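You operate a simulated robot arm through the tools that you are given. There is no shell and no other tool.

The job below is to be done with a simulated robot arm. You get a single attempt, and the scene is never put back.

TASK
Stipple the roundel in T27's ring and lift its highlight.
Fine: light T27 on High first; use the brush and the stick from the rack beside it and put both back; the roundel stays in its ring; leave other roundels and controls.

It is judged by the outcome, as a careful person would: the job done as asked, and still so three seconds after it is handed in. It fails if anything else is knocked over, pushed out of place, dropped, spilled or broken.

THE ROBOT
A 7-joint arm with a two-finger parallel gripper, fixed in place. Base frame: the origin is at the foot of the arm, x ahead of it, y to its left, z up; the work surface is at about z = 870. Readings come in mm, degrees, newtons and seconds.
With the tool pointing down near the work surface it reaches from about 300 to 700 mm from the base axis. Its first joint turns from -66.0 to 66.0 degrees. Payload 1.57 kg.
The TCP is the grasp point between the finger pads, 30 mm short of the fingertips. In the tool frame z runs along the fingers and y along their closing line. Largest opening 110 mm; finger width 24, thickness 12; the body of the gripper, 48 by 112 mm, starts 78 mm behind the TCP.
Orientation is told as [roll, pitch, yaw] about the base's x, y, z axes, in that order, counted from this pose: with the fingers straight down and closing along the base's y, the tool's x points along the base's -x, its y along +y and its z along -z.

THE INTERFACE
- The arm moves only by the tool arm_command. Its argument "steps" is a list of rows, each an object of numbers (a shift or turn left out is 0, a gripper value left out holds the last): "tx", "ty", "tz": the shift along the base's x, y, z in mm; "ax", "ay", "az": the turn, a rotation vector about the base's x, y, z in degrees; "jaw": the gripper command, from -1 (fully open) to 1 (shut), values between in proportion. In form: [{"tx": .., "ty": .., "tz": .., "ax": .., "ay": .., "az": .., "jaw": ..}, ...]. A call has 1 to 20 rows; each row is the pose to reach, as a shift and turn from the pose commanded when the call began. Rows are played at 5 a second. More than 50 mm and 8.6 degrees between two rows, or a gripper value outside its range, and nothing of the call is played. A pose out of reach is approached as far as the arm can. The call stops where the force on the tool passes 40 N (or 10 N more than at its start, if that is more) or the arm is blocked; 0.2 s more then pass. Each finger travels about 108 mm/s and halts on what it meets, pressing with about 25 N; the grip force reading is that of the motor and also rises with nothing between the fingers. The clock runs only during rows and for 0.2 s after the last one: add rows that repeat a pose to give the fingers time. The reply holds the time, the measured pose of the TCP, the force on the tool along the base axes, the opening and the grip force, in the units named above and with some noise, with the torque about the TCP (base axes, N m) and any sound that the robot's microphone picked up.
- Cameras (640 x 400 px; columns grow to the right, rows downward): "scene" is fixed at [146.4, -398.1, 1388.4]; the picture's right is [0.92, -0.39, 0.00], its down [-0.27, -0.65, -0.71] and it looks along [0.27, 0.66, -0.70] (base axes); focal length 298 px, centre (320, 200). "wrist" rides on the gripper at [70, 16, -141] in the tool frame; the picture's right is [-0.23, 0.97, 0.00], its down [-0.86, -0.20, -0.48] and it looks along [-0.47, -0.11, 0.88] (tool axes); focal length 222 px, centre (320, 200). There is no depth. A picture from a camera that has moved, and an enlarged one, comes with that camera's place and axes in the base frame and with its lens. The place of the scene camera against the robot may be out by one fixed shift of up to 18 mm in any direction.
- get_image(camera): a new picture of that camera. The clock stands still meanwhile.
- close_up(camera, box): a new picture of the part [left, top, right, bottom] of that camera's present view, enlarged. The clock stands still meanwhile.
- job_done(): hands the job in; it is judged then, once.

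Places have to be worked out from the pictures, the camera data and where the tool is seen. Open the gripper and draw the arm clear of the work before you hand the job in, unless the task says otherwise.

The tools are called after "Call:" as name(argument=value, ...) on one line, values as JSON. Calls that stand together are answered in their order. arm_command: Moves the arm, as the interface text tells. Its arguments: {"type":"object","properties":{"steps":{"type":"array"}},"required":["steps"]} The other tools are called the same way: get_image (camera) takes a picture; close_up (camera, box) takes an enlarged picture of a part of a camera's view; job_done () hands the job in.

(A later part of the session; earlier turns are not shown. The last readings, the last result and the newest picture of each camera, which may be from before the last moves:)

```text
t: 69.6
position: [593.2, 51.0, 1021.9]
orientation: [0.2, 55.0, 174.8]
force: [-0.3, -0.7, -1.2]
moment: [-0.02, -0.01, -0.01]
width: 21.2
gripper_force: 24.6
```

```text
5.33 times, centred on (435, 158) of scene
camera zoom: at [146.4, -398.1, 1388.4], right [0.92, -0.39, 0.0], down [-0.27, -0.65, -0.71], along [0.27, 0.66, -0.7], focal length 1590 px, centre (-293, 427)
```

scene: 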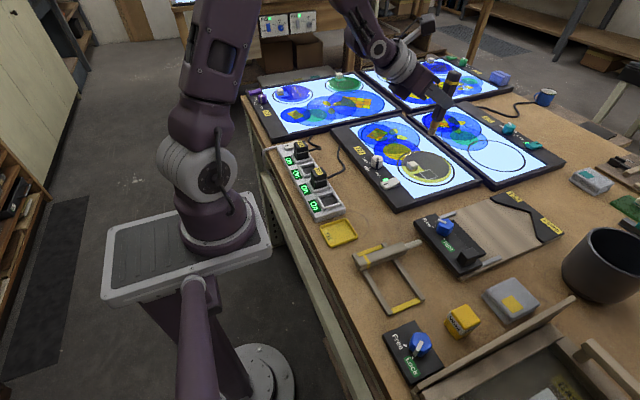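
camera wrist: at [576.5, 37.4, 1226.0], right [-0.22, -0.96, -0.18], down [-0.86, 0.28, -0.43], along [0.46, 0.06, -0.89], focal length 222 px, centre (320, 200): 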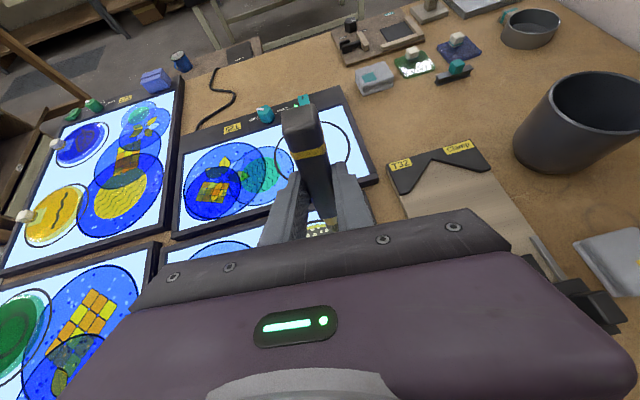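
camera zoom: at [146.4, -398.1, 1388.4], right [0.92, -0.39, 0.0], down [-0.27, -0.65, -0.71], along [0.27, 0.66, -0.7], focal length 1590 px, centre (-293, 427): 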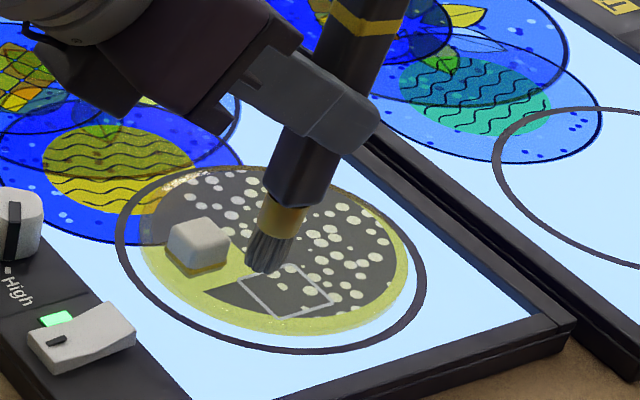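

The landing point is slightly close to the film's rim, so I shift +4 mm in y and dab.

Call:
arm_command(steps=[{"ty": 4, "tz": -5}, {"ty": 4, "tz": -13}, {"ty": 4, "tz": -18}, {"ty": 4, "tz": -21}, {"ty": 4, "tz": -22.5}, {"ty": 4, "tz": -23.5}, {"ty": 4, "tz": -23.5}])

Call:
close_up(camera="scene", box=[395, 135, 465, 190])

```text
t: 71.2
position: [595.4, 53.7, 997.5]
orientation: [0.2, 55.2, 175.0]
force: [-1.0, 0.1, 16.3]
moment: [0.02, -0.18, 0.05]
width: 21.5
gripper_force: 25.0
```

```text
7.27 times, centred on (430, 162) of scene
camera zoom: at [146.1, -398.1, 1388.4], right [0.92, -0.39, 0.0], down [-0.27, -0.65, -0.71], along [0.27, 0.66, -0.7], focal length 2168 px, centre (-480, 473)
```

zoom: 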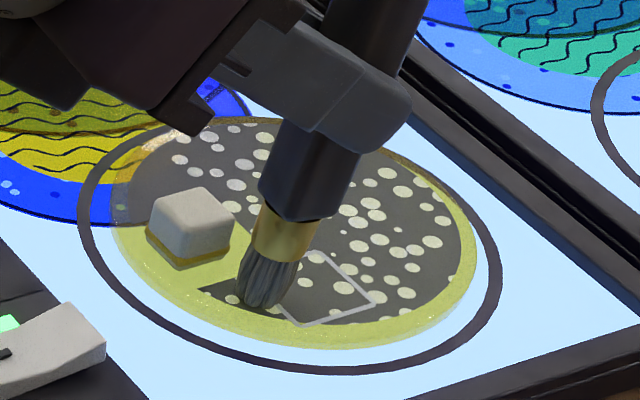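

Contact made (16 N, slightly firm) and new dots show at the left of the brush. I lift and inspect while moving toward the far-left bare part.

Call:
arm_command(steps=[{"tz": 5}, {"tz": 20}, {"tz": 45}, {"tx": 15, "ty": 15, "tz": 55}, {"tx": 20, "ty": 35, "tz": 55}, {"tx": 15, "ty": 52, "tz": 50}, {"tx": 2, "ty": 67, "tz": 40}, {"tx": 0, "ty": 67, "tz": 26}, {"tx": 0, "ty": 67, "tz": 26}])

Call:
close_up(camera="scene", box=[395, 120, 475, 195])

Call:
close_up(camera="scene", box=[400, 148, 440, 184])

```text
t: 73.2
position: [594.1, 120.7, 1022.5]
orientation: [0.2, 55.0, 174.9]
force: [0.0, 0.2, 0.0]
moment: [-0.02, 0.01, 0.01]
width: 21.3
gripper_force: 24.8
```

```text
5.33 times, centred on (435, 158) of scene
camera zoom: at [146.5, -398.1, 1388.4], right [0.92, -0.39, 0.0], down [-0.27, -0.65, -0.71], along [0.27, 0.66, -0.7], focal length 1590 px, centre (-293, 427)
```

zoom: 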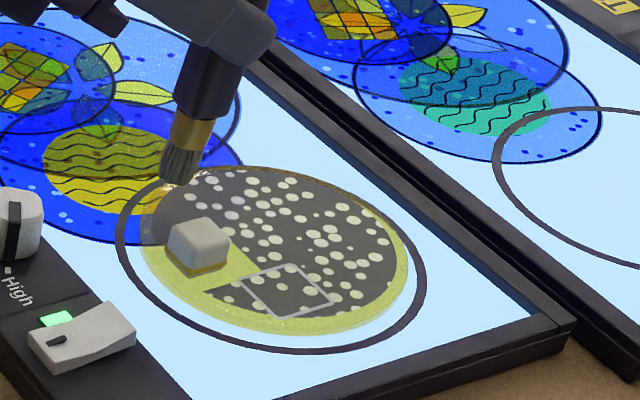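

```text
11.11 times, centred on (420, 166) of scene
camera zoom: at [146.5, -398.1, 1388.4], right [0.92, -0.39, 0.0], down [-0.27, -0.65, -0.71], along [0.27, 0.66, -0.7], focal length 3312 px, centre (-791, 578)
```

zoom: 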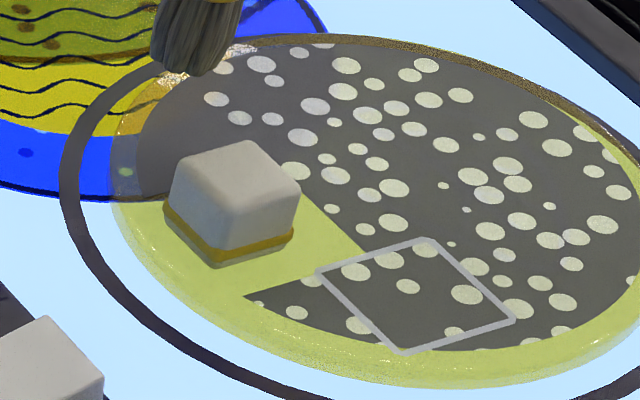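

The near-left part is now dotted. I dab the far-left part (≈(606, 122), clear of the cube), more gently.

Call:
arm_command(steps=[{"ty": 2, "tz": -8}, {"ty": 2, "tz": -16}, {"ty": 2, "tz": -20}, {"ty": 2, "tz": -22.5}, {"ty": 2, "tz": -23.5}, {"ty": 2, "tz": -23.5}])

Call:
close_up(camera="scene", box=[395, 135, 465, 190])

```text
t: 74.6
position: [593.5, 122.5, 998.9]
orientation: [0.2, 55.0, 174.9]
force: [0.1, 0.7, -1.6]
moment: [-0.01, 0.03, 0.02]
width: 21.4
gripper_force: 25.0
```

```text
7.27 times, centred on (430, 162) of scene
camera zoom: at [146.4, -398.1, 1388.4], right [0.92, -0.39, 0.0], down [-0.27, -0.65, -0.71], along [0.27, 0.66, -0.7], focal length 2168 px, centre (-480, 473)
```

zoom: 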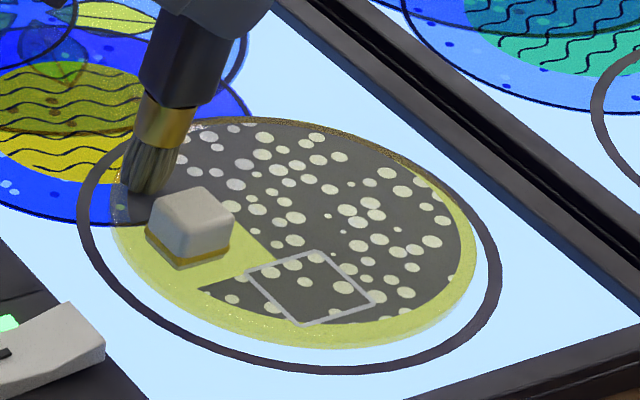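

Not yet touching; I go a little lower.

Call:
arm_command(steps=[{"tz": -0.7}, {"tz": -1.4}, {"tz": -1.4}])

Call:
close_up(camera="scene", box=[395, 135, 465, 190])

```text
t: 75.4
position: [594.6, 122.9, 998.7]
orientation: [0.1, 55.2, 174.9]
force: [-1.9, 1.0, 8.4]
moment: [0.05, -0.05, 0.0]
width: 21.3
gripper_force: 24.3
```

```text
7.27 times, centred on (430, 162) of scene
camera zoom: at [146.2, -398.1, 1388.4], right [0.92, -0.39, 0.0], down [-0.27, -0.65, -0.71], along [0.27, 0.66, -0.7], focal length 2168 px, centre (-480, 473)
```

zoom: 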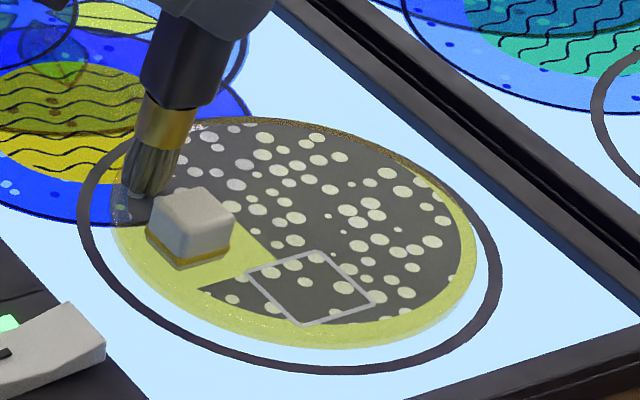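

Contact at about 8 N and dots show beside the bristles. I lift straight up well clear and check the whole film.

Call:
arm_command(steps=[{"tz": 5}, {"tz": 20}, {"tz": 45}, {"ty": 15, "tz": 75}, {"ty": 40, "tz": 100}, {"ty": 70, "tz": 100}, {"ty": 70, "tz": 100}])

Call:
close_up(camera="scene", box=[400, 143, 460, 188])

Call:
get_image(camera="wrist")

```text
t: 77.0
position: [594.2, 193.3, 1097.4]
orientation: [0.2, 55.0, 174.9]
force: [-0.4, 0.0, -0.8]
moment: [0.04, 0.04, -0.01]
width: 21.2
gripper_force: 25.5
```

```text
8.89 times, centred on (430, 166) of scene
camera zoom: at [146.5, -398.1, 1388.4], right [0.92, -0.39, 0.0], down [-0.27, -0.65, -0.71], along [0.27, 0.66, -0.7], focal length 2650 px, centre (-658, 507)
```

zoom: 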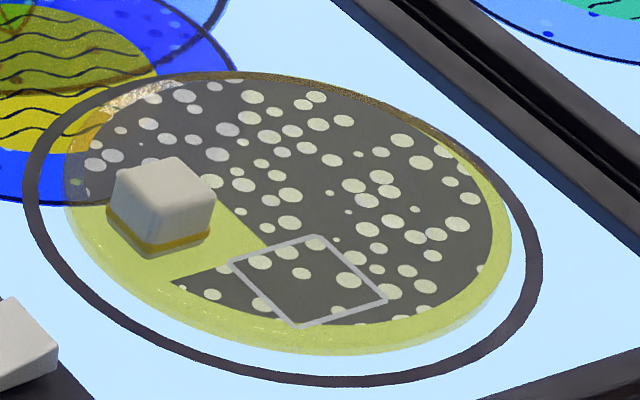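

```text
taken
camera wrist: at [516.2, 184.1, 1234.9], right [-0.22, -0.96, -0.18], down [-0.86, 0.28, -0.43], along [0.46, 0.06, -0.89], focal length 222 px, centre (320, 200)
```

wrist: 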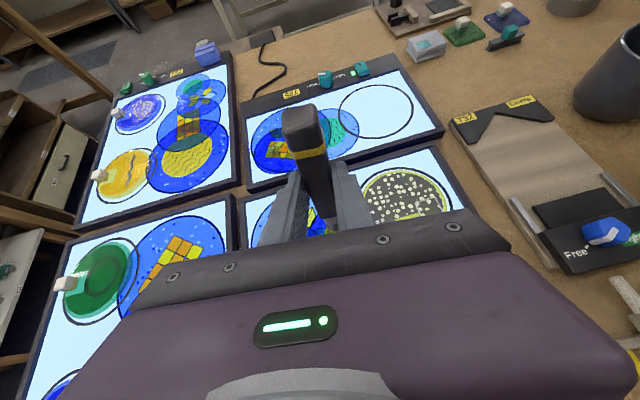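

The film now appears dotted throughout. I check with the wrist view of the roundel from the other side.

Call:
close_up(camera="wrist", box=[350, 150, 460, 225])

Call:
close_up(camera="scene", box=[425, 143, 465, 188])

```text
5.33 times, centred on (405, 188) of wrist
camera zoom: at [516.2, 184.1, 1234.9], right [-0.22, -0.96, -0.18], down [-0.86, 0.28, -0.43], along [0.46, 0.06, -0.89], focal length 1185 px, centre (-133, 267)
```

zoom: 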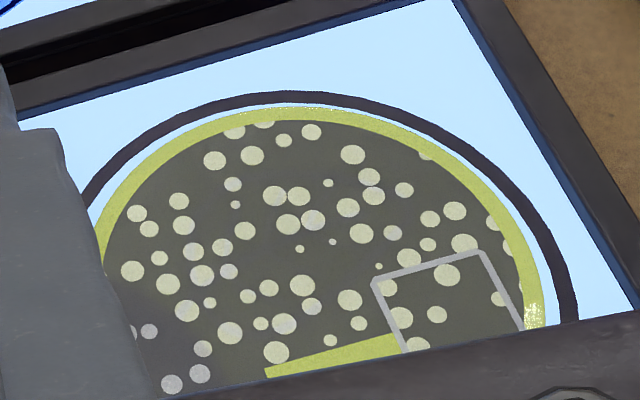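

```text
8.89 times, centred on (445, 166) of scene
camera zoom: at [146.5, -398.1, 1388.4], right [0.92, -0.39, 0.0], down [-0.27, -0.65, -0.71], along [0.27, 0.66, -0.7], focal length 2650 px, centre (-791, 507)
```

zoom: 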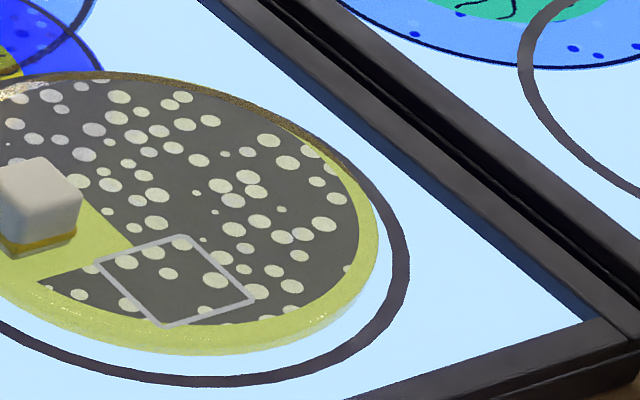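

The film is evenly stippled and the roundel sits in its ring. I now take the brush back: first I bring the fingers vertical again at height.

Call:
arm_command(steps=[{"ax": 0.6, "ay": 6.8, "ty": -10}, {"ax": 1.2, "ay": 13.7, "ty": -20}, {"ax": 1.8, "ay": 20.6, "ty": -30}, {"ax": 2.5, "ay": 27.4, "ty": -40}, {"ax": 3.1, "ay": 34.2, "ty": -50}, {"ax": 3.7, "ay": 41.1, "ty": -60}, {"ax": 4.3, "ay": 48, "ty": -70}, {"ax": 4.9, "ay": 54.8, "ty": -80}, {"ax": 4.9, "ay": 54.8, "ty": -80}])

```text
t: 79.0
position: [594.0, 112.8, 1098.2]
orientation: [0.2, -0.1, 174.9]
force: [-0.1, -0.4, 0.1]
moment: [0.02, -0.01, -0.01]
width: 21.3
gripper_force: 25.0
```

Now I yaw back from 175° to 0° while moving toward the rack.

Call:
arm_command(steps=[{"tx": -3, "ty": -8, "az": -8}, {"tx": -6, "ty": -16, "az": -16}, {"tx": -9, "ty": -24, "az": -24}, {"tx": -12, "ty": -32, "az": -32}, {"tx": -15, "ty": -40, "az": -40}, {"tx": -18, "ty": -48, "az": -48}, {"tx": -21, "ty": -56, "az": -56}, {"tx": -24, "ty": -64, "az": -64}, {"tx": -27, "ty": -72, "az": -72}, {"tx": -30, "ty": -80, "az": -80}, {"tx": -33, "ty": -88, "az": -88}])

Call:
arm_command(steps=[{"tx": -8, "ty": -16, "az": -8}, {"tx": -16, "ty": -32, "az": -16}, {"tx": -24, "ty": -48, "az": -24}, {"tx": -32, "ty": -64, "az": -32}, {"tx": -40, "ty": -80, "az": -40}, {"tx": -48, "ty": -96, "az": -48}, {"tx": -56, "ty": -112, "az": -56}, {"tx": -64, "ty": -128, "az": -64}, {"tx": -72, "ty": -144, "az": -72}, {"tx": -80, "ty": -160, "az": -80}, {"tx": -90, "ty": -178, "az": -86.9}, {"tx": -96, "ty": -178, "az": -86.9}, {"tx": -96, "ty": -178, "az": -86.9}])

Call:
get_image(camera="wrist")

Call:
get_image(camera="scene")

```text
t: 81.4
position: [561.5, 24.5, 1096.9]
orientation: [0.2, 0.0, 86.7]
force: [-0.5, -0.2, -1.2]
moment: [0.03, -0.01, -0.01]
width: 21.3
gripper_force: 25.0
```

```text
t: 84.2
position: [463.9, -153.4, 1097.3]
orientation: [0.3, 0.0, -0.1]
force: [0.0, 1.2, -1.4]
moment: [-0.01, 0.02, -0.01]
width: 21.5
gripper_force: 25.0
```

```text
taken
camera wrist: at [394.8, -139.0, 1238.6], right [0.23, 0.97, 0.0], down [0.85, -0.2, 0.48], along [0.47, -0.11, -0.88], focal length 222 px, centre (320, 200)
```

wrist: 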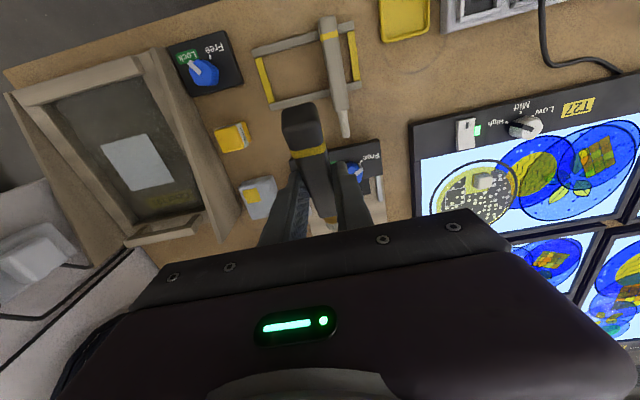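

```text
taken
```

scene: 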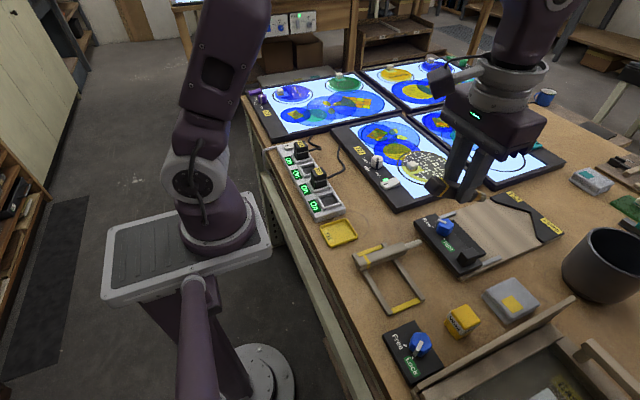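

Brush and surroundings look right. I tilt forward 30° again while lowering, staying higher than the clamp block ahead, toward a point above the rack slot.

Call:
arm_command(steps=[{"tx": -6, "ty": -8, "tz": -15, "ay": -5}, {"tx": -12, "ty": -16, "tz": -30, "ay": -10}, {"tx": -18, "ty": -24, "tz": -50, "ay": -15}, {"tx": -24, "ty": -31, "tz": -70, "ay": -20}, {"tx": -30, "ty": -31, "tz": -90, "ay": -25}, {"tx": -38, "ty": -31, "tz": -110, "ax": -0.2, "ay": -30.1}, {"tx": -50, "ty": -31, "tz": -122, "ax": -0.2, "ay": -30.1}, {"tx": -60, "ty": -31, "tz": -135, "ax": -0.2, "ay": -30.1}, {"tx": -68, "ty": -31, "tz": -148, "ax": -0.2, "ay": -30.1}, {"tx": -73, "ty": -31, "tz": -157, "ax": -0.2, "ay": -30.1}, {"tx": -73, "ty": -31, "tz": -157, "ax": -0.2, "ay": -30.1}])

Call:
close_up(camera="wrist", box=[220, 60, 420, 220])

Call:
close_up(camera="scene", box=[355, 220, 475, 310])

```text
t: 86.6
position: [391.1, -184.8, 940.0]
orientation: [0.1, -30.1, 0.0]
force: [0.0, -0.5, -0.3]
moment: [-0.01, 0.02, -0.02]
width: 21.7
gripper_force: 25.0
```

```text
2.50 times, centred on (320, 140) of wrist
camera zoom: at [259.5, -168.7, 1027.4], right [0.2, 0.97, 0.12], down [0.5, -0.2, 0.84], along [0.84, -0.11, -0.53], focal length 555 px, centre (320, 350)
```

zoom: 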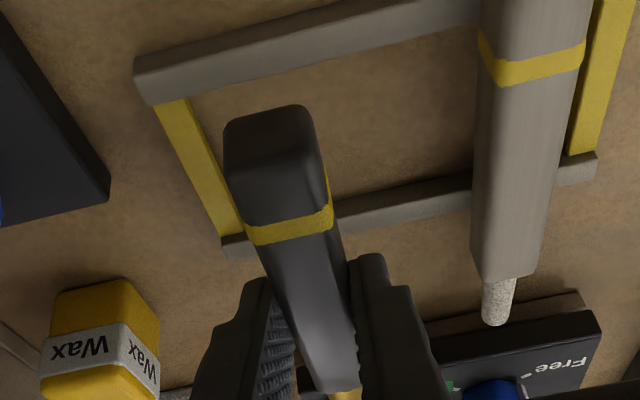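

```text
4.44 times, centred on (415, 265) of scene
camera zoom: at [146.4, -398.1, 1388.4], right [0.92, -0.39, 0.0], down [-0.27, -0.65, -0.71], along [0.27, 0.66, -0.7], focal length 1325 px, centre (-102, -89)
```

zoom: 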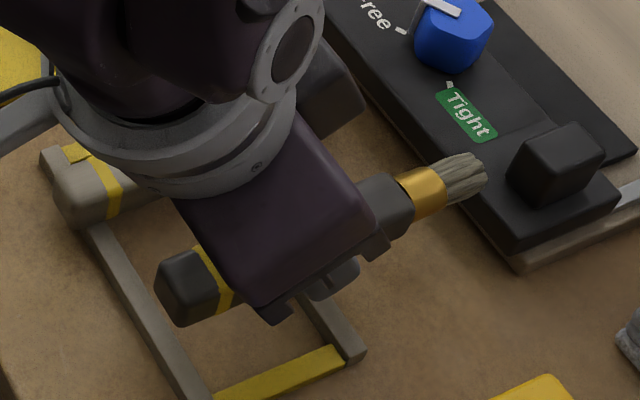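

The brush has tipped only about 3° in the grip (nose slightly down); I lower it back into place and watch the force.

Call:
arm_command(steps=[{"tz": -10}, {"tz": -18}, {"tz": -23}, {"tz": -26}, {"tz": -27.5}, {"tz": -27.5}])

Call:
close_up(camera="scene", box=[365, 245, 455, 310])

Call:
close_up(camera="wrist", box=[220, 60, 420, 220])

```text
t: 88.0
position: [391.0, -184.4, 912.8]
orientation: [0.1, -30.1, 0.0]
force: [1.0, 0.3, -0.7]
moment: [-0.03, 0.04, -0.02]
width: 21.1
gripper_force: 24.9
```

```text
6.15 times, centred on (410, 278) of scene
camera zoom: at [146.4, -398.1, 1388.4], right [0.92, -0.39, 0.0], down [-0.27, -0.65, -0.71], along [0.27, 0.66, -0.7], focal length 1834 px, centre (-234, -277)
```

zoom: 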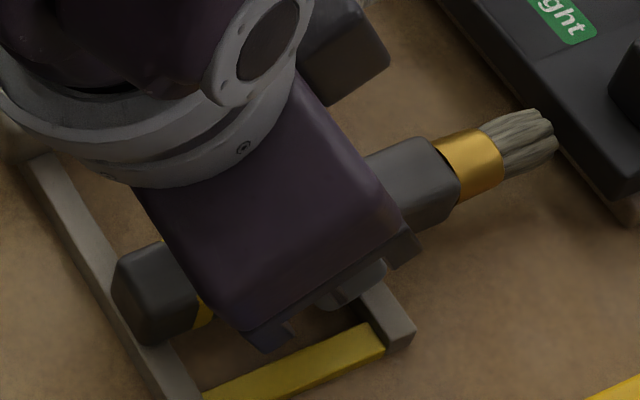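

```text
2.50 times, centred on (320, 140) of wrist
camera zoom: at [260.2, -169.0, 999.8], right [0.2, 0.97, 0.12], down [0.5, -0.2, 0.84], along [0.84, -0.11, -0.53], focal length 555 px, centre (320, 350)
```

zoom: 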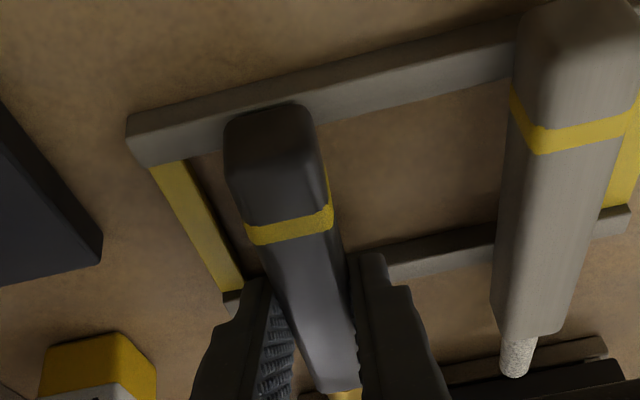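

The brush sits about 5 mm further forward in the grip than when picked, so I try shifting 5 mm back in x before setting it down.

Call:
arm_command(steps=[{"tx": -2}, {"tx": -4}, {"tx": -5}, {"tx": -5}])

Call:
close_up(camera="wrist", box=[220, 60, 420, 220])

```text
t: 89.0
position: [387.4, -185.3, 912.3]
orientation: [0.1, -30.0, 0.1]
force: [0.2, 0.3, 0.2]
moment: [0.02, 0.04, -0.01]
width: 21.0
gripper_force: 25.1
```

```text
2.50 times, centred on (320, 140) of wrist
camera zoom: at [254.7, -169.0, 999.8], right [0.2, 0.97, 0.12], down [0.5, -0.2, 0.84], along [0.84, -0.11, -0.53], focal length 555 px, centre (320, 350)
```

zoom: 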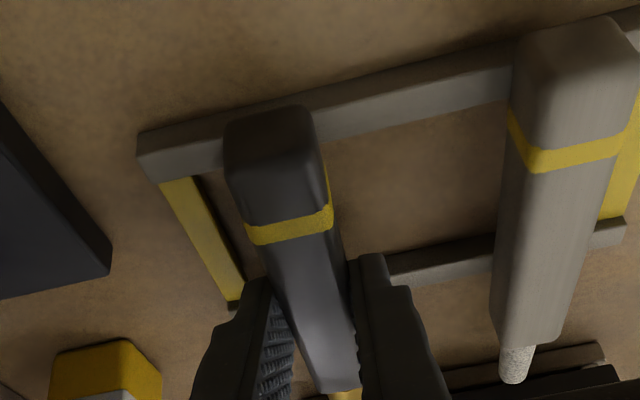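

That lines the butt up with the rack as it was originally. I lower the last 2 mm gently.

Call:
arm_command(steps=[{"tz": -0.8}, {"tz": -1.6}, {"tz": -2.2}, {"tz": -2.2}])

Call:
close_up(camera="wrist", box=[220, 60, 420, 220])

```text
t: 90.0
position: [386.3, -185.4, 911.2]
orientation: [0.1, -30.1, 0.0]
force: [0.9, 1.0, 13.3]
moment: [-0.06, 0.6, -0.05]
width: 21.5
gripper_force: 25.0
```

```text
2.50 times, centred on (320, 140) of wrist
camera zoom: at [255.0, -168.9, 998.0], right [0.2, 0.97, 0.12], down [0.5, -0.2, 0.84], along [0.84, -0.11, -0.53], focal length 555 px, centre (320, 350)
```

zoom: 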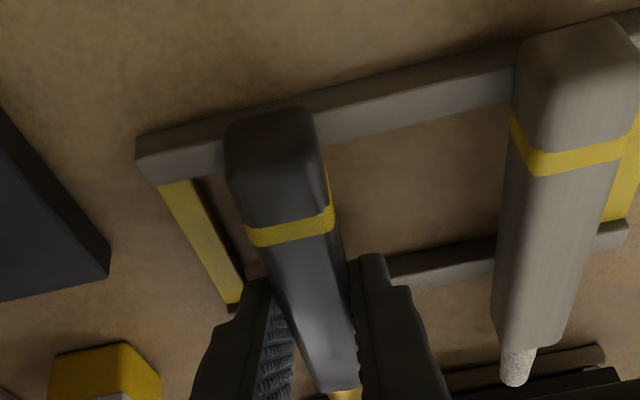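

The butt has touched the near bar (13 N). I ease up half a millimetre and open to 32 mm.

Call:
arm_command(steps=[{"tz": 0.6}, {"tz": 0.6, "jaw": 0.55}, {"tz": 0.6, "jaw": 0.42}, {"tz": 0.6, "jaw": 0.42}])

Call:
close_up(camera="wrist", box=[220, 60, 420, 220])

Call:
close_up(camera="scene", box=[365, 245, 455, 310])

```text
t: 91.0
position: [386.9, -184.1, 913.3]
orientation: [0.2, -30.1, 0.0]
force: [0.2, 0.6, 0.0]
moment: [-0.03, 0.02, 0.01]
width: 32.0
gripper_force: 0.1
```

```text
2.50 times, centred on (320, 140) of wrist
camera zoom: at [254.9, -168.7, 998.6], right [0.2, 0.97, 0.12], down [0.5, -0.2, 0.84], along [0.84, -0.11, -0.53], focal length 555 px, centre (320, 350)
```

zoom: 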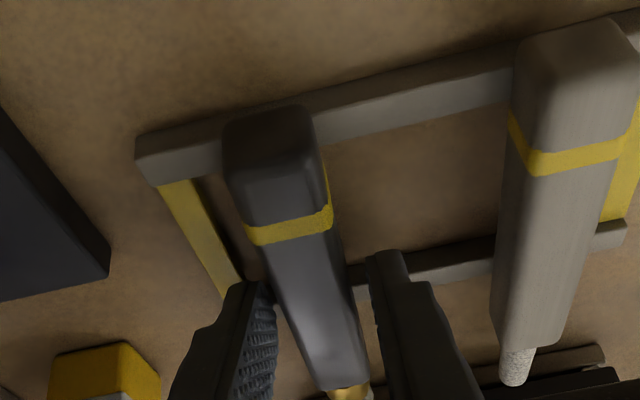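

```text
6.15 times, centred on (410, 278) of scene
camera zoom: at [146.4, -398.1, 1388.4], right [0.92, -0.39, 0.0], down [-0.27, -0.65, -0.71], along [0.27, 0.66, -0.7], focal length 1834 px, centre (-234, -277)
```

zoom: 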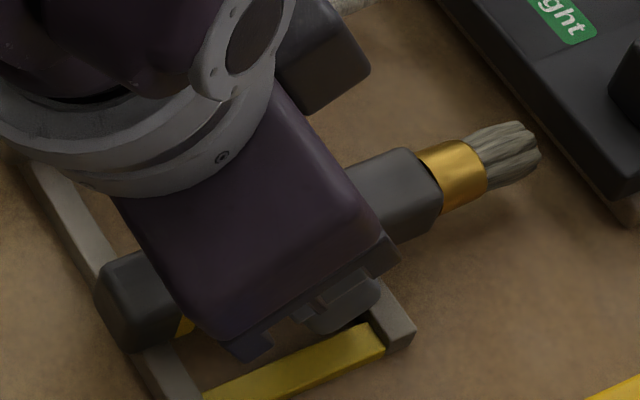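

The brush rests in the rack. I rise straight up and then shift over the stick.

Call:
arm_command(steps=[{"tz": 5}, {"tz": 15}, {"tz": 28}, {"tz": 40}, {"tz": 40}])

Call:
get_image(camera="wrist")

Call:
close_up(camera="scene", box=[345, 230, 455, 315])

```text
t: 92.2
position: [387.2, -183.5, 951.6]
orientation: [0.1, -30.1, 0.0]
force: [0.0, -0.3, -0.4]
moment: [0.03, 0.01, -0.03]
width: 32.0
gripper_force: 0.1
```

```text
taken
camera wrist: at [254.6, -168.9, 1038.4], right [0.2, 0.97, 0.12], down [0.5, -0.2, 0.84], along [0.84, -0.11, -0.53], focal length 222 px, centre (320, 200)
```

wrist: 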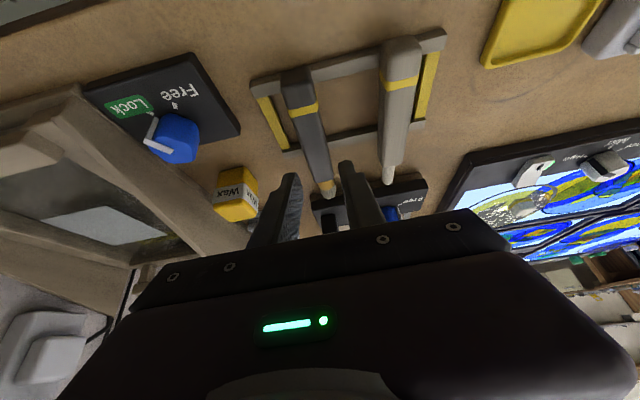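

```text
4.71 times, centred on (400, 272) of scene
camera zoom: at [146.4, -398.1, 1388.4], right [0.92, -0.39, 0.0], down [-0.27, -0.65, -0.71], along [0.27, 0.66, -0.7], focal length 1403 px, centre (-56, -141)
```

zoom: 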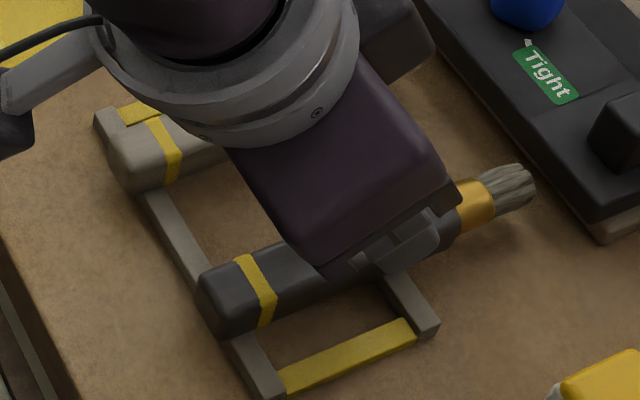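

The brush is back across both bars. I zoom the wrist view to measure the stick precisely.

Call:
close_up(camera="wrist", box=[240, 20, 440, 200])

```text
2.22 times, centred on (340, 110) of wrist
camera zoom: at [254.6, -168.9, 1038.4], right [0.2, 0.97, 0.12], down [0.5, -0.2, 0.84], along [0.84, -0.11, -0.53], focal length 494 px, centre (276, 400)
```

zoom: 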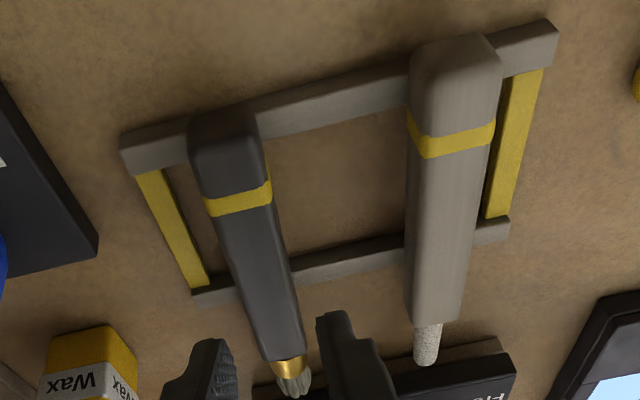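

The stick's axis is at y≈−116. Being closer to the base axis there, I use a 25° lean and grip near x≈411; I move above it and check reach.

Call:
arm_command(steps=[{"tx": 4, "ty": 14, "tz": 5, "ay": 1.2, "jaw": 0.3}, {"tx": 8, "ty": 28, "tz": 5, "ay": 2.4, "jaw": 0.2}, {"tx": 12, "ty": 42, "tz": 5, "ay": 3.6, "jaw": 0.2}, {"tx": 16.8, "ty": 56, "tz": 3, "ay": 5.1, "jaw": 0.2}, {"tx": 16.8, "ty": 67.3, "tz": -5, "ay": 5.1, "jaw": 0.2}, {"tx": 16.8, "ty": 67.3, "tz": -10, "ay": 5.1, "jaw": 0.2}, {"tx": 16.8, "ty": 67.3, "tz": -10, "ay": 5.1, "jaw": 0.2}])

Call:
close_up(camera="wrist", box=[220, 60, 420, 220])

Call:
close_up(camera="scene", box=[345, 220, 455, 305])

```text
t: 93.8
position: [404.0, -116.7, 941.7]
orientation: [0.1, -25.0, 0.0]
force: [0.1, -0.6, -0.1]
moment: [-0.01, -0.01, 0.0]
width: 44.0
gripper_force: 0.0
```

```text
2.50 times, centred on (320, 140) of wrist
camera zoom: at [279.9, -101.4, 1040.1], right [0.2, 0.97, 0.1], down [0.57, -0.2, 0.79], along [0.79, -0.11, -0.6], focal length 555 px, centre (320, 350)
```

zoom: 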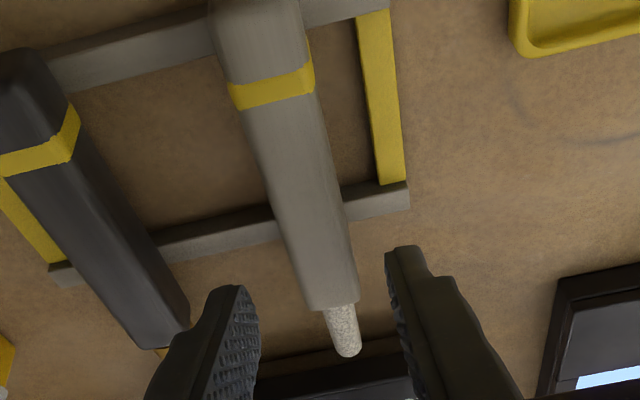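

```text
4.71 times, centred on (400, 262) of scene
camera zoom: at [146.4, -398.1, 1388.4], right [0.92, -0.39, 0.0], down [-0.27, -0.65, -0.71], along [0.27, 0.66, -0.7], focal length 1403 px, centre (-56, -94)
```

zoom: 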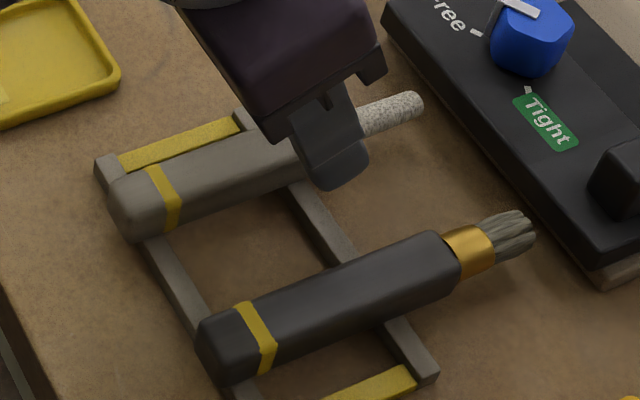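

Reach is fine and the stick (y≈−116) is centred. I narrow the fingers to 31 mm and descend to z≈913.

Call:
arm_command(steps=[{"ty": 0.5, "jaw": 0.44}, {"ty": 0.5, "tz": -10}, {"ty": 0.5, "tz": -18}, {"ty": 0.5, "tz": -24}, {"ty": 0.5, "tz": -27}, {"ty": 0.5, "tz": -28.5}, {"ty": 0.5, "tz": -28.5}])

Call:
close_up(camera="wrist", box=[220, 60, 420, 220])

Call:
close_up(camera="scene", box=[355, 225, 445, 295])

```text
t: 95.4
position: [404.4, -116.2, 912.7]
orientation: [0.1, -25.0, 0.0]
force: [0.1, 0.7, 0.3]
moment: [0.02, 0.03, -0.01]
width: 31.0
gripper_force: 0.0
```

```text
2.50 times, centred on (320, 140) of wrist
camera zoom: at [279.9, -100.7, 1011.5], right [0.2, 0.97, 0.1], down [0.57, -0.2, 0.79], along [0.79, -0.11, -0.6], focal length 555 px, centre (320, 350)
```

zoom: 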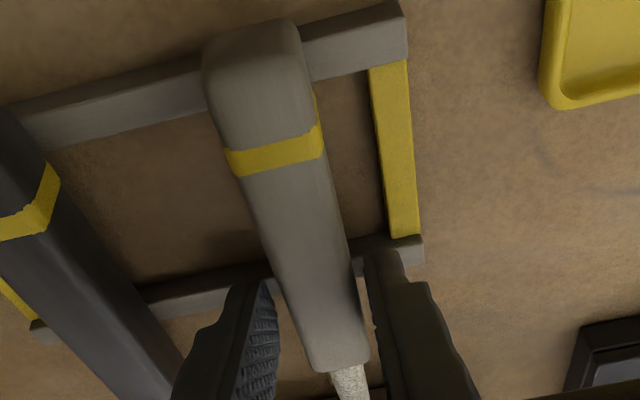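

```text
5.71 times, centred on (400, 260) of scene
camera zoom: at [146.4, -398.1, 1388.4], right [0.92, -0.39, 0.0], down [-0.27, -0.65, -0.71], along [0.27, 0.66, -0.7], focal length 1704 px, centre (-137, -143)
```

zoom: 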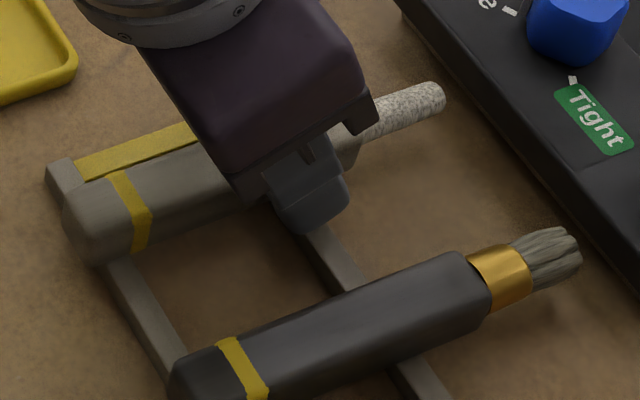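

The fingers straddle the stick without contact. I close on it.

Call:
arm_command(steps=[{"jaw": 0.7}, {"jaw": 1}, {"jaw": 1}, {"jaw": 1}, {"jaw": 1}])

Call:
close_up(camera="wrist", box=[220, 60, 420, 220])

```text
t: 96.6
position: [402.6, -116.1, 914.3]
orientation: [0.1, -25.0, 0.0]
force: [1.4, 1.8, 1.4]
moment: [0.02, -0.04, 0.02]
width: 21.5
gripper_force: 24.8
```

```text
2.50 times, centred on (320, 140) of wrist
camera zoom: at [279.9, -100.8, 1011.5], right [0.2, 0.97, 0.1], down [0.57, -0.2, 0.79], along [0.79, -0.11, -0.6], focal length 555 px, centre (320, 350)
```

zoom: 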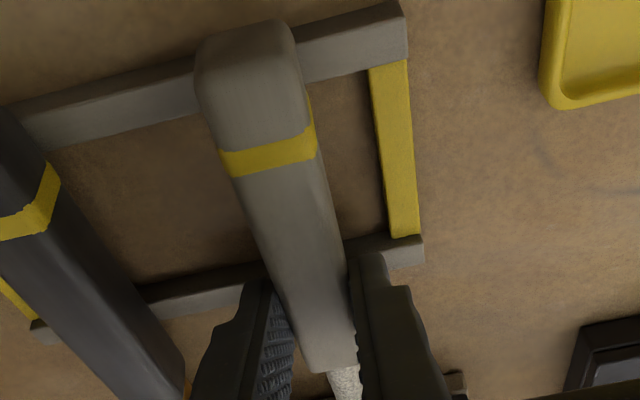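

Gripped (21.5 mm). I lift slowly and check for slipping.

Call:
arm_command(steps=[{"tz": 2}, {"tz": 5}, {"tz": 9}, {"tz": 14}, {"tz": 20}, {"tz": 20}])

Call:
close_up(camera="wrist", box=[220, 60, 420, 220])

Call:
close_up(camera="scene", box=[345, 215, 455, 300])

```text
t: 98.0
position: [403.6, -116.6, 933.7]
orientation: [0.1, -25.0, 0.0]
force: [-0.3, -0.1, -0.8]
moment: [-0.01, -0.03, -0.01]
width: 21.3
gripper_force: 25.2
```

```text
2.50 times, centred on (320, 140) of wrist
camera zoom: at [280.2, -100.9, 1031.4], right [0.2, 0.97, 0.1], down [0.57, -0.2, 0.79], along [0.79, -0.11, -0.6], focal length 555 px, centre (320, 350)
```

zoom: 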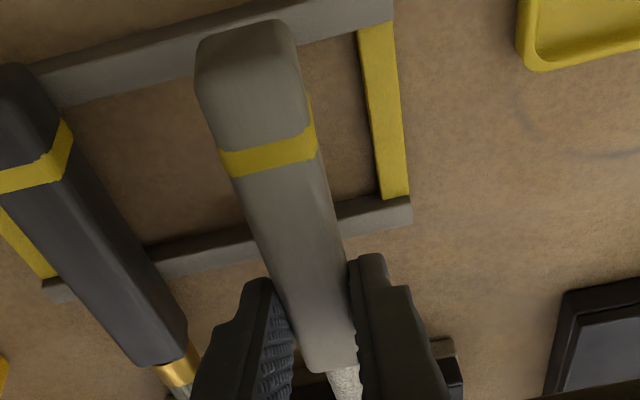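

```text
4.71 times, centred on (400, 258) of scene
camera zoom: at [146.4, -398.1, 1388.4], right [0.92, -0.39, 0.0], down [-0.27, -0.65, -0.71], along [0.27, 0.66, -0.7], focal length 1403 px, centre (-56, -71)
```

zoom: 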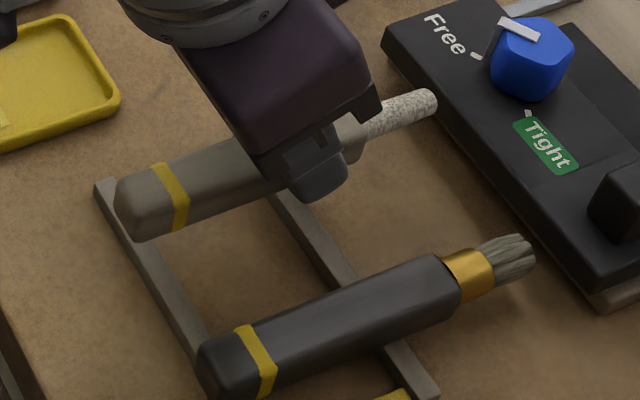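

Stick comes up cleanly. I lift it to a safe height while bringing the fingers vertical, more smoothly this time.

Call:
arm_command(steps=[{"tz": 12}, {"tx": 8, "tz": 30}, {"tx": 18, "tz": 48, "ay": 3}, {"tx": 28, "tz": 66, "ay": 7}, {"tx": 38, "tz": 84, "ay": 11}, {"tx": 48, "tz": 102, "ay": 15}, {"tx": 58, "tz": 120, "ay": 19}, {"tx": 66, "tz": 138, "ay": 22}, {"tx": 72, "tz": 152, "ay": 25}, {"tx": 72, "tz": 160, "ay": 25}, {"tx": 72, "tz": 160, "ay": 25}])

Call:
close_up(camera="wrist", box=[220, 60, 420, 220])

```text
t: 100.4
position: [476.2, -115.1, 1092.8]
orientation: [0.1, -0.1, 0.1]
force: [-0.5, -0.8, -1.1]
moment: [0.01, -0.01, -0.02]
width: 21.5
gripper_force: 24.4
```

```text
2.50 times, centred on (320, 140) of wrist
camera zoom: at [405.8, -100.2, 1234.4], right [0.23, 0.97, 0.0], down [0.86, -0.2, 0.48], along [0.47, -0.11, -0.88], focal length 555 px, centre (320, 350)
```

zoom: 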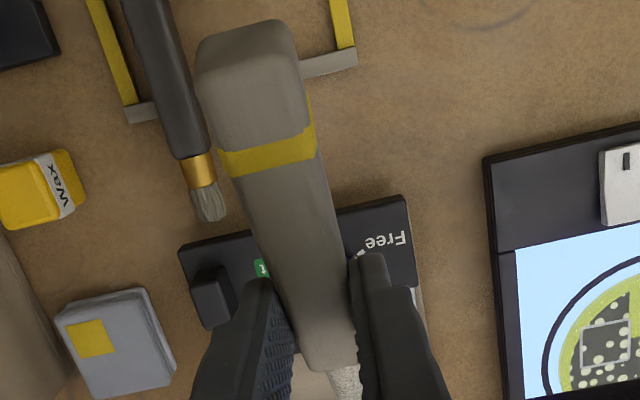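

No slip. I yaw to 175° in two calls while moving over T27.

Call:
arm_command(steps=[{"tx": 6, "ty": 8, "az": 8}, {"tx": 12, "ty": 16, "az": 16}, {"tx": 18, "ty": 24, "az": 24}, {"tx": 24, "ty": 32, "az": 32}, {"tx": 30, "ty": 40, "az": 40}, {"tx": 36, "ty": 48, "az": 48}, {"tx": 42, "ty": 56, "az": 56}, {"tx": 48, "ty": 64, "az": 64}, {"tx": 54, "ty": 72, "az": 72}, {"tx": 60, "ty": 80, "az": 80}, {"tx": 66, "ty": 88, "az": 88}])

Call:
arm_command(steps=[{"tx": 6, "ty": 8, "az": 8}, {"tx": 12, "ty": 16, "az": 16}, {"tx": 18, "ty": 24, "az": 24}, {"tx": 24, "ty": 32, "az": 32}, {"tx": 30, "ty": 40, "az": 40}, {"tx": 36, "ty": 48, "az": 48}, {"tx": 42, "ty": 56, "az": 56}, {"tx": 48, "ty": 64, "az": 64}, {"tx": 54, "ty": 72, "az": 72}, {"tx": 60, "ty": 80, "az": 80}, {"tx": 60, "ty": 85, "az": 86.9}, {"tx": 60, "ty": 85, "az": 86.9}])

```text
t: 102.8
position: [541.3, -27.8, 1094.0]
orientation: [0.1, 0.0, 88.1]
force: [-0.2, -0.7, -0.6]
moment: [0.02, 0.03, 0.01]
width: 21.1
gripper_force: 25.2
```

```text
t: 105.4
position: [601.3, 57.3, 1093.0]
orientation: [0.1, 0.0, 175.0]
force: [-0.3, -0.7, -0.5]
moment: [0.04, 0.03, 0.0]
width: 21.0
gripper_force: 25.2
```

Now I lean by 58° so the stick points nearly straight down over the square.

Call:
arm_command(steps=[{"tx": 1, "ty": -1, "ax": -0.6, "ay": -7.2}, {"tx": 2, "ty": -2, "ax": -1.25, "ay": -14.4}, {"tx": 3, "ty": -2, "ax": -1.9, "ay": -21.6}, {"tx": 4, "ty": -3, "ax": -2.5, "ay": -28.8}, {"tx": 5, "ty": -4, "ax": -3.15, "ay": -36}, {"tx": 6, "ty": -5, "ax": -3.8, "ay": -43.2}, {"tx": 8, "ty": -5.5, "ax": -4.4, "ay": -50.4}, {"tx": 9, "ty": -5.5, "ax": -5.05, "ay": -57.8}, {"tx": 9, "ty": -5.5, "ax": -5.05, "ay": -57.8}])

Call:
close_up(camera="scene", box=[385, 90, 485, 195])

Call:
get_image(camera="wrist")

```text
t: 107.4
position: [609.9, 51.2, 1094.1]
orientation: [-0.2, 58.1, 174.8]
force: [-0.2, -0.9, -0.8]
moment: [0.02, 0.01, -0.02]
width: 21.5
gripper_force: 25.3
out of reach, approached as far as the arm can: row 6, 7
```

```text
3.81 times, centred on (435, 142) of scene
camera zoom: at [146.4, -398.1, 1388.4], right [0.92, -0.39, 0.0], down [-0.27, -0.65, -0.71], along [0.27, 0.66, -0.7], focal length 1136 px, centre (-118, 419)
```

zoom: 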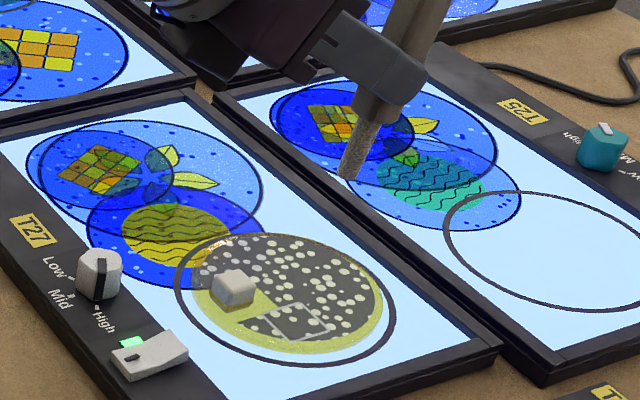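

```text
taken
camera wrist: at [525.7, 41.6, 1226.7], right [-0.21, -0.96, -0.19], down [-0.84, 0.28, -0.47], along [0.51, 0.07, -0.86], focal length 222 px, centre (320, 200)
```

wrist: 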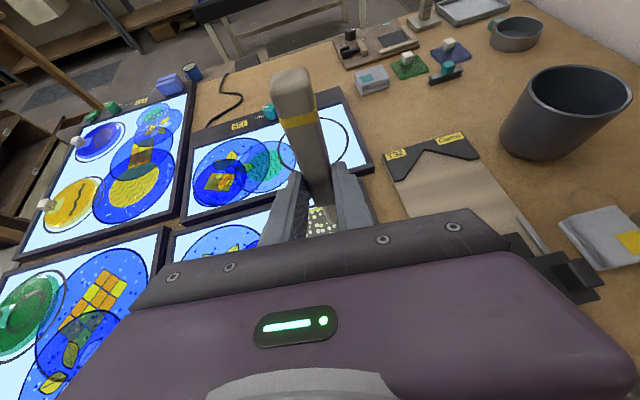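

The stick points down with its tip roughly over the square. I descend to about 30 mm above the film and compare.

Call:
arm_command(steps=[{"tz": -15}, {"tz": -30}, {"tz": -45}, {"tz": -60}, {"tz": -75}, {"tz": -88}, {"tz": -88}])

Call:
close_up(camera="scene", box=[395, 120, 475, 195])

```text
t: 109.0
position: [610.0, 50.4, 1004.5]
orientation: [-0.2, 58.0, 175.0]
force: [0.0, -0.4, -1.3]
moment: [0.02, 0.01, -0.04]
width: 21.5
gripper_force: 24.4
```

```text
5.33 times, centred on (435, 158) of scene
camera zoom: at [146.5, -398.1, 1388.4], right [0.92, -0.39, 0.0], down [-0.27, -0.65, -0.71], along [0.27, 0.66, -0.7], focal length 1590 px, centre (-293, 427)
```

zoom: 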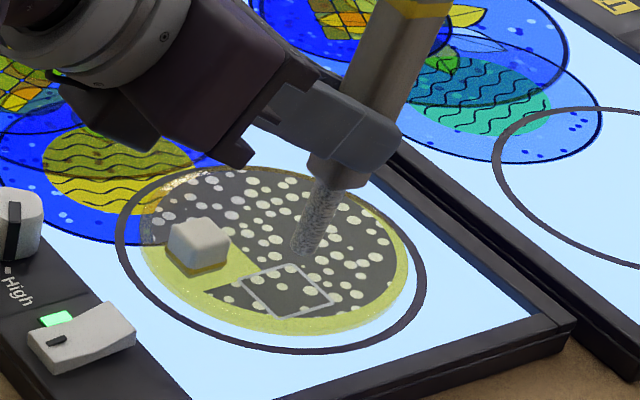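

The tip projects right onto the square's centre. I descend toward contact in small steps.

Call:
arm_command(steps=[{"tz": -8}, {"tz": -14}, {"tz": -18}, {"tz": -20}, {"tz": -22}, {"tz": -22}])

Call:
close_up(camera="scene", box=[405, 140, 455, 185])

```text
t: 110.4
position: [611.0, 51.6, 983.6]
orientation: [-0.1, 58.0, 174.7]
force: [-0.6, -0.8, -0.8]
moment: [-0.01, -0.01, -0.04]
width: 21.2
gripper_force: 25.3
```

```text
8.89 times, centred on (430, 162) of scene
camera zoom: at [146.4, -398.1, 1388.4], right [0.92, -0.39, 0.0], down [-0.27, -0.65, -0.71], along [0.27, 0.66, -0.7], focal length 2650 px, centre (-658, 533)
```

zoom: 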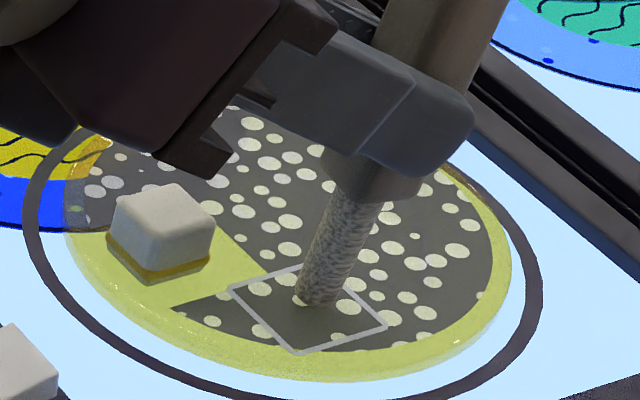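

The tip is centred in the square, just above. I lower 1 mm at a time to touch.

Call:
arm_command(steps=[{"tz": -1}, {"tz": -2}, {"tz": -3}, {"tz": -3}])

Call:
close_up(camera="scene", box=[410, 150, 450, 185])

```text
t: 111.4
position: [610.5, 51.0, 979.2]
orientation: [-0.1, 58.1, 174.9]
force: [0.8, -0.3, 1.5]
moment: [-0.02, 0.02, 0.0]
width: 21.3
gripper_force: 24.4
```

```text
11.43 times, centred on (430, 168) of scene
camera zoom: at [146.4, -398.1, 1388.4], right [0.92, -0.39, 0.0], down [-0.27, -0.65, -0.71], along [0.27, 0.66, -0.7], focal length 3407 px, centre (-937, 571)
```

zoom: 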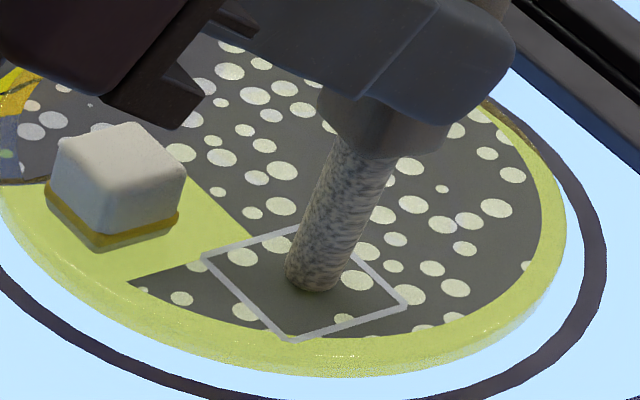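

Almost touching (1.5 N). I lower another 1.2 mm.

Call:
arm_command(steps=[{"tz": -0.6}, {"tz": -1.2}, {"tz": -1.2}])

Call:
close_up(camera="scene", box=[410, 150, 450, 185])

```text
t: 112.2
position: [610.4, 51.2, 979.8]
orientation: [0.0, 58.2, 174.8]
force: [-0.6, -0.3, 11.5]
moment: [0.0, -0.16, -0.01]
width: 21.3
gripper_force: 24.8
```

```text
11.43 times, centred on (430, 168) of scene
camera zoom: at [146.2, -398.1, 1388.4], right [0.92, -0.39, 0.0], down [-0.27, -0.65, -0.71], along [0.27, 0.66, -0.7], focal length 3407 px, centre (-937, 571)
```

zoom: 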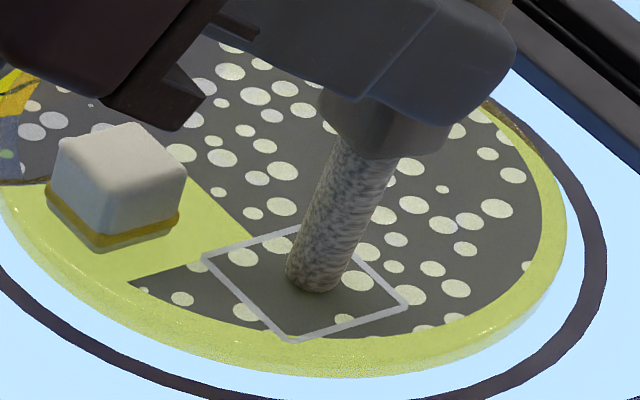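

Touching at ~11 N, but nothing changed yet, so it likely needs a light rub. I ease off to a light touch and make small strokes (±6 mm) inside the square.

Call:
arm_command(steps=[{"tz": 0.7}, {"tz": 0.7, "ty": 3}, {"tz": 0.7, "ty": 6}, {"tz": 0.7, "ty": 3}, {"tz": 0.7, "ty": 0}, {"tz": 0.7, "ty": -3}, {"tz": 0.7, "ty": -6}, {"tz": 0.7, "ty": -3}, {"tz": 0.7, "ty": 0}])

Call:
close_up(camera="scene", box=[405, 145, 460, 188])

```text
t: 114.2
position: [610.2, 50.4, 980.2]
orientation: [0.0, 58.1, 174.8]
force: [-0.2, -4.4, 12.6]
moment: [-0.34, -0.22, -0.09]
width: 21.2
gripper_force: 25.5
```

```text
9.30 times, centred on (432, 166) of scene
camera zoom: at [146.2, -398.2, 1388.3], right [0.92, -0.39, 0.0], down [-0.27, -0.65, -0.71], along [0.27, 0.66, -0.7], focal length 2773 px, centre (-726, 512)
```

zoom: 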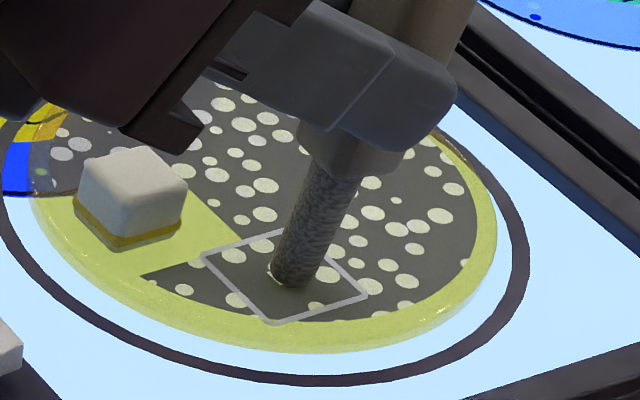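

I lift to see whether the rub removed film in the square.

Call:
arm_command(steps=[{"tz": 4}, {"tz": 12}, {"tz": 25}, {"tz": 40}, {"tz": 40}])

Call:
close_up(camera="scene", box=[405, 148, 455, 188])

```text
t: 115.4
position: [610.5, 51.1, 1019.8]
orientation: [-0.1, 58.1, 174.8]
force: [0.2, 0.0, -1.3]
moment: [-0.01, 0.02, 0.01]
width: 21.3
gripper_force: 25.0
```

```text
10.00 times, centred on (430, 168) of scene
camera zoom: at [146.4, -398.1, 1388.4], right [0.92, -0.39, 0.0], down [-0.27, -0.65, -0.71], along [0.27, 0.66, -0.7], focal length 2981 px, centre (-780, 520)
```

zoom: 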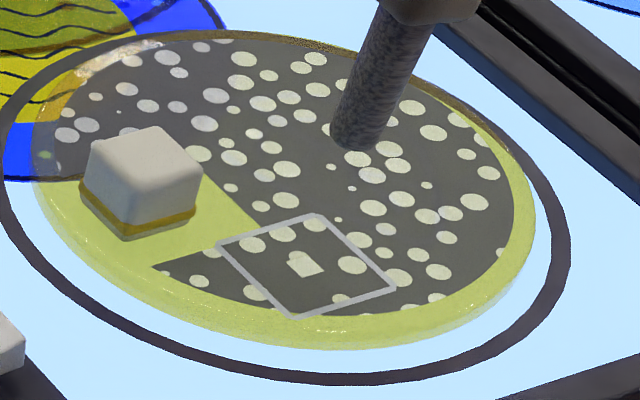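

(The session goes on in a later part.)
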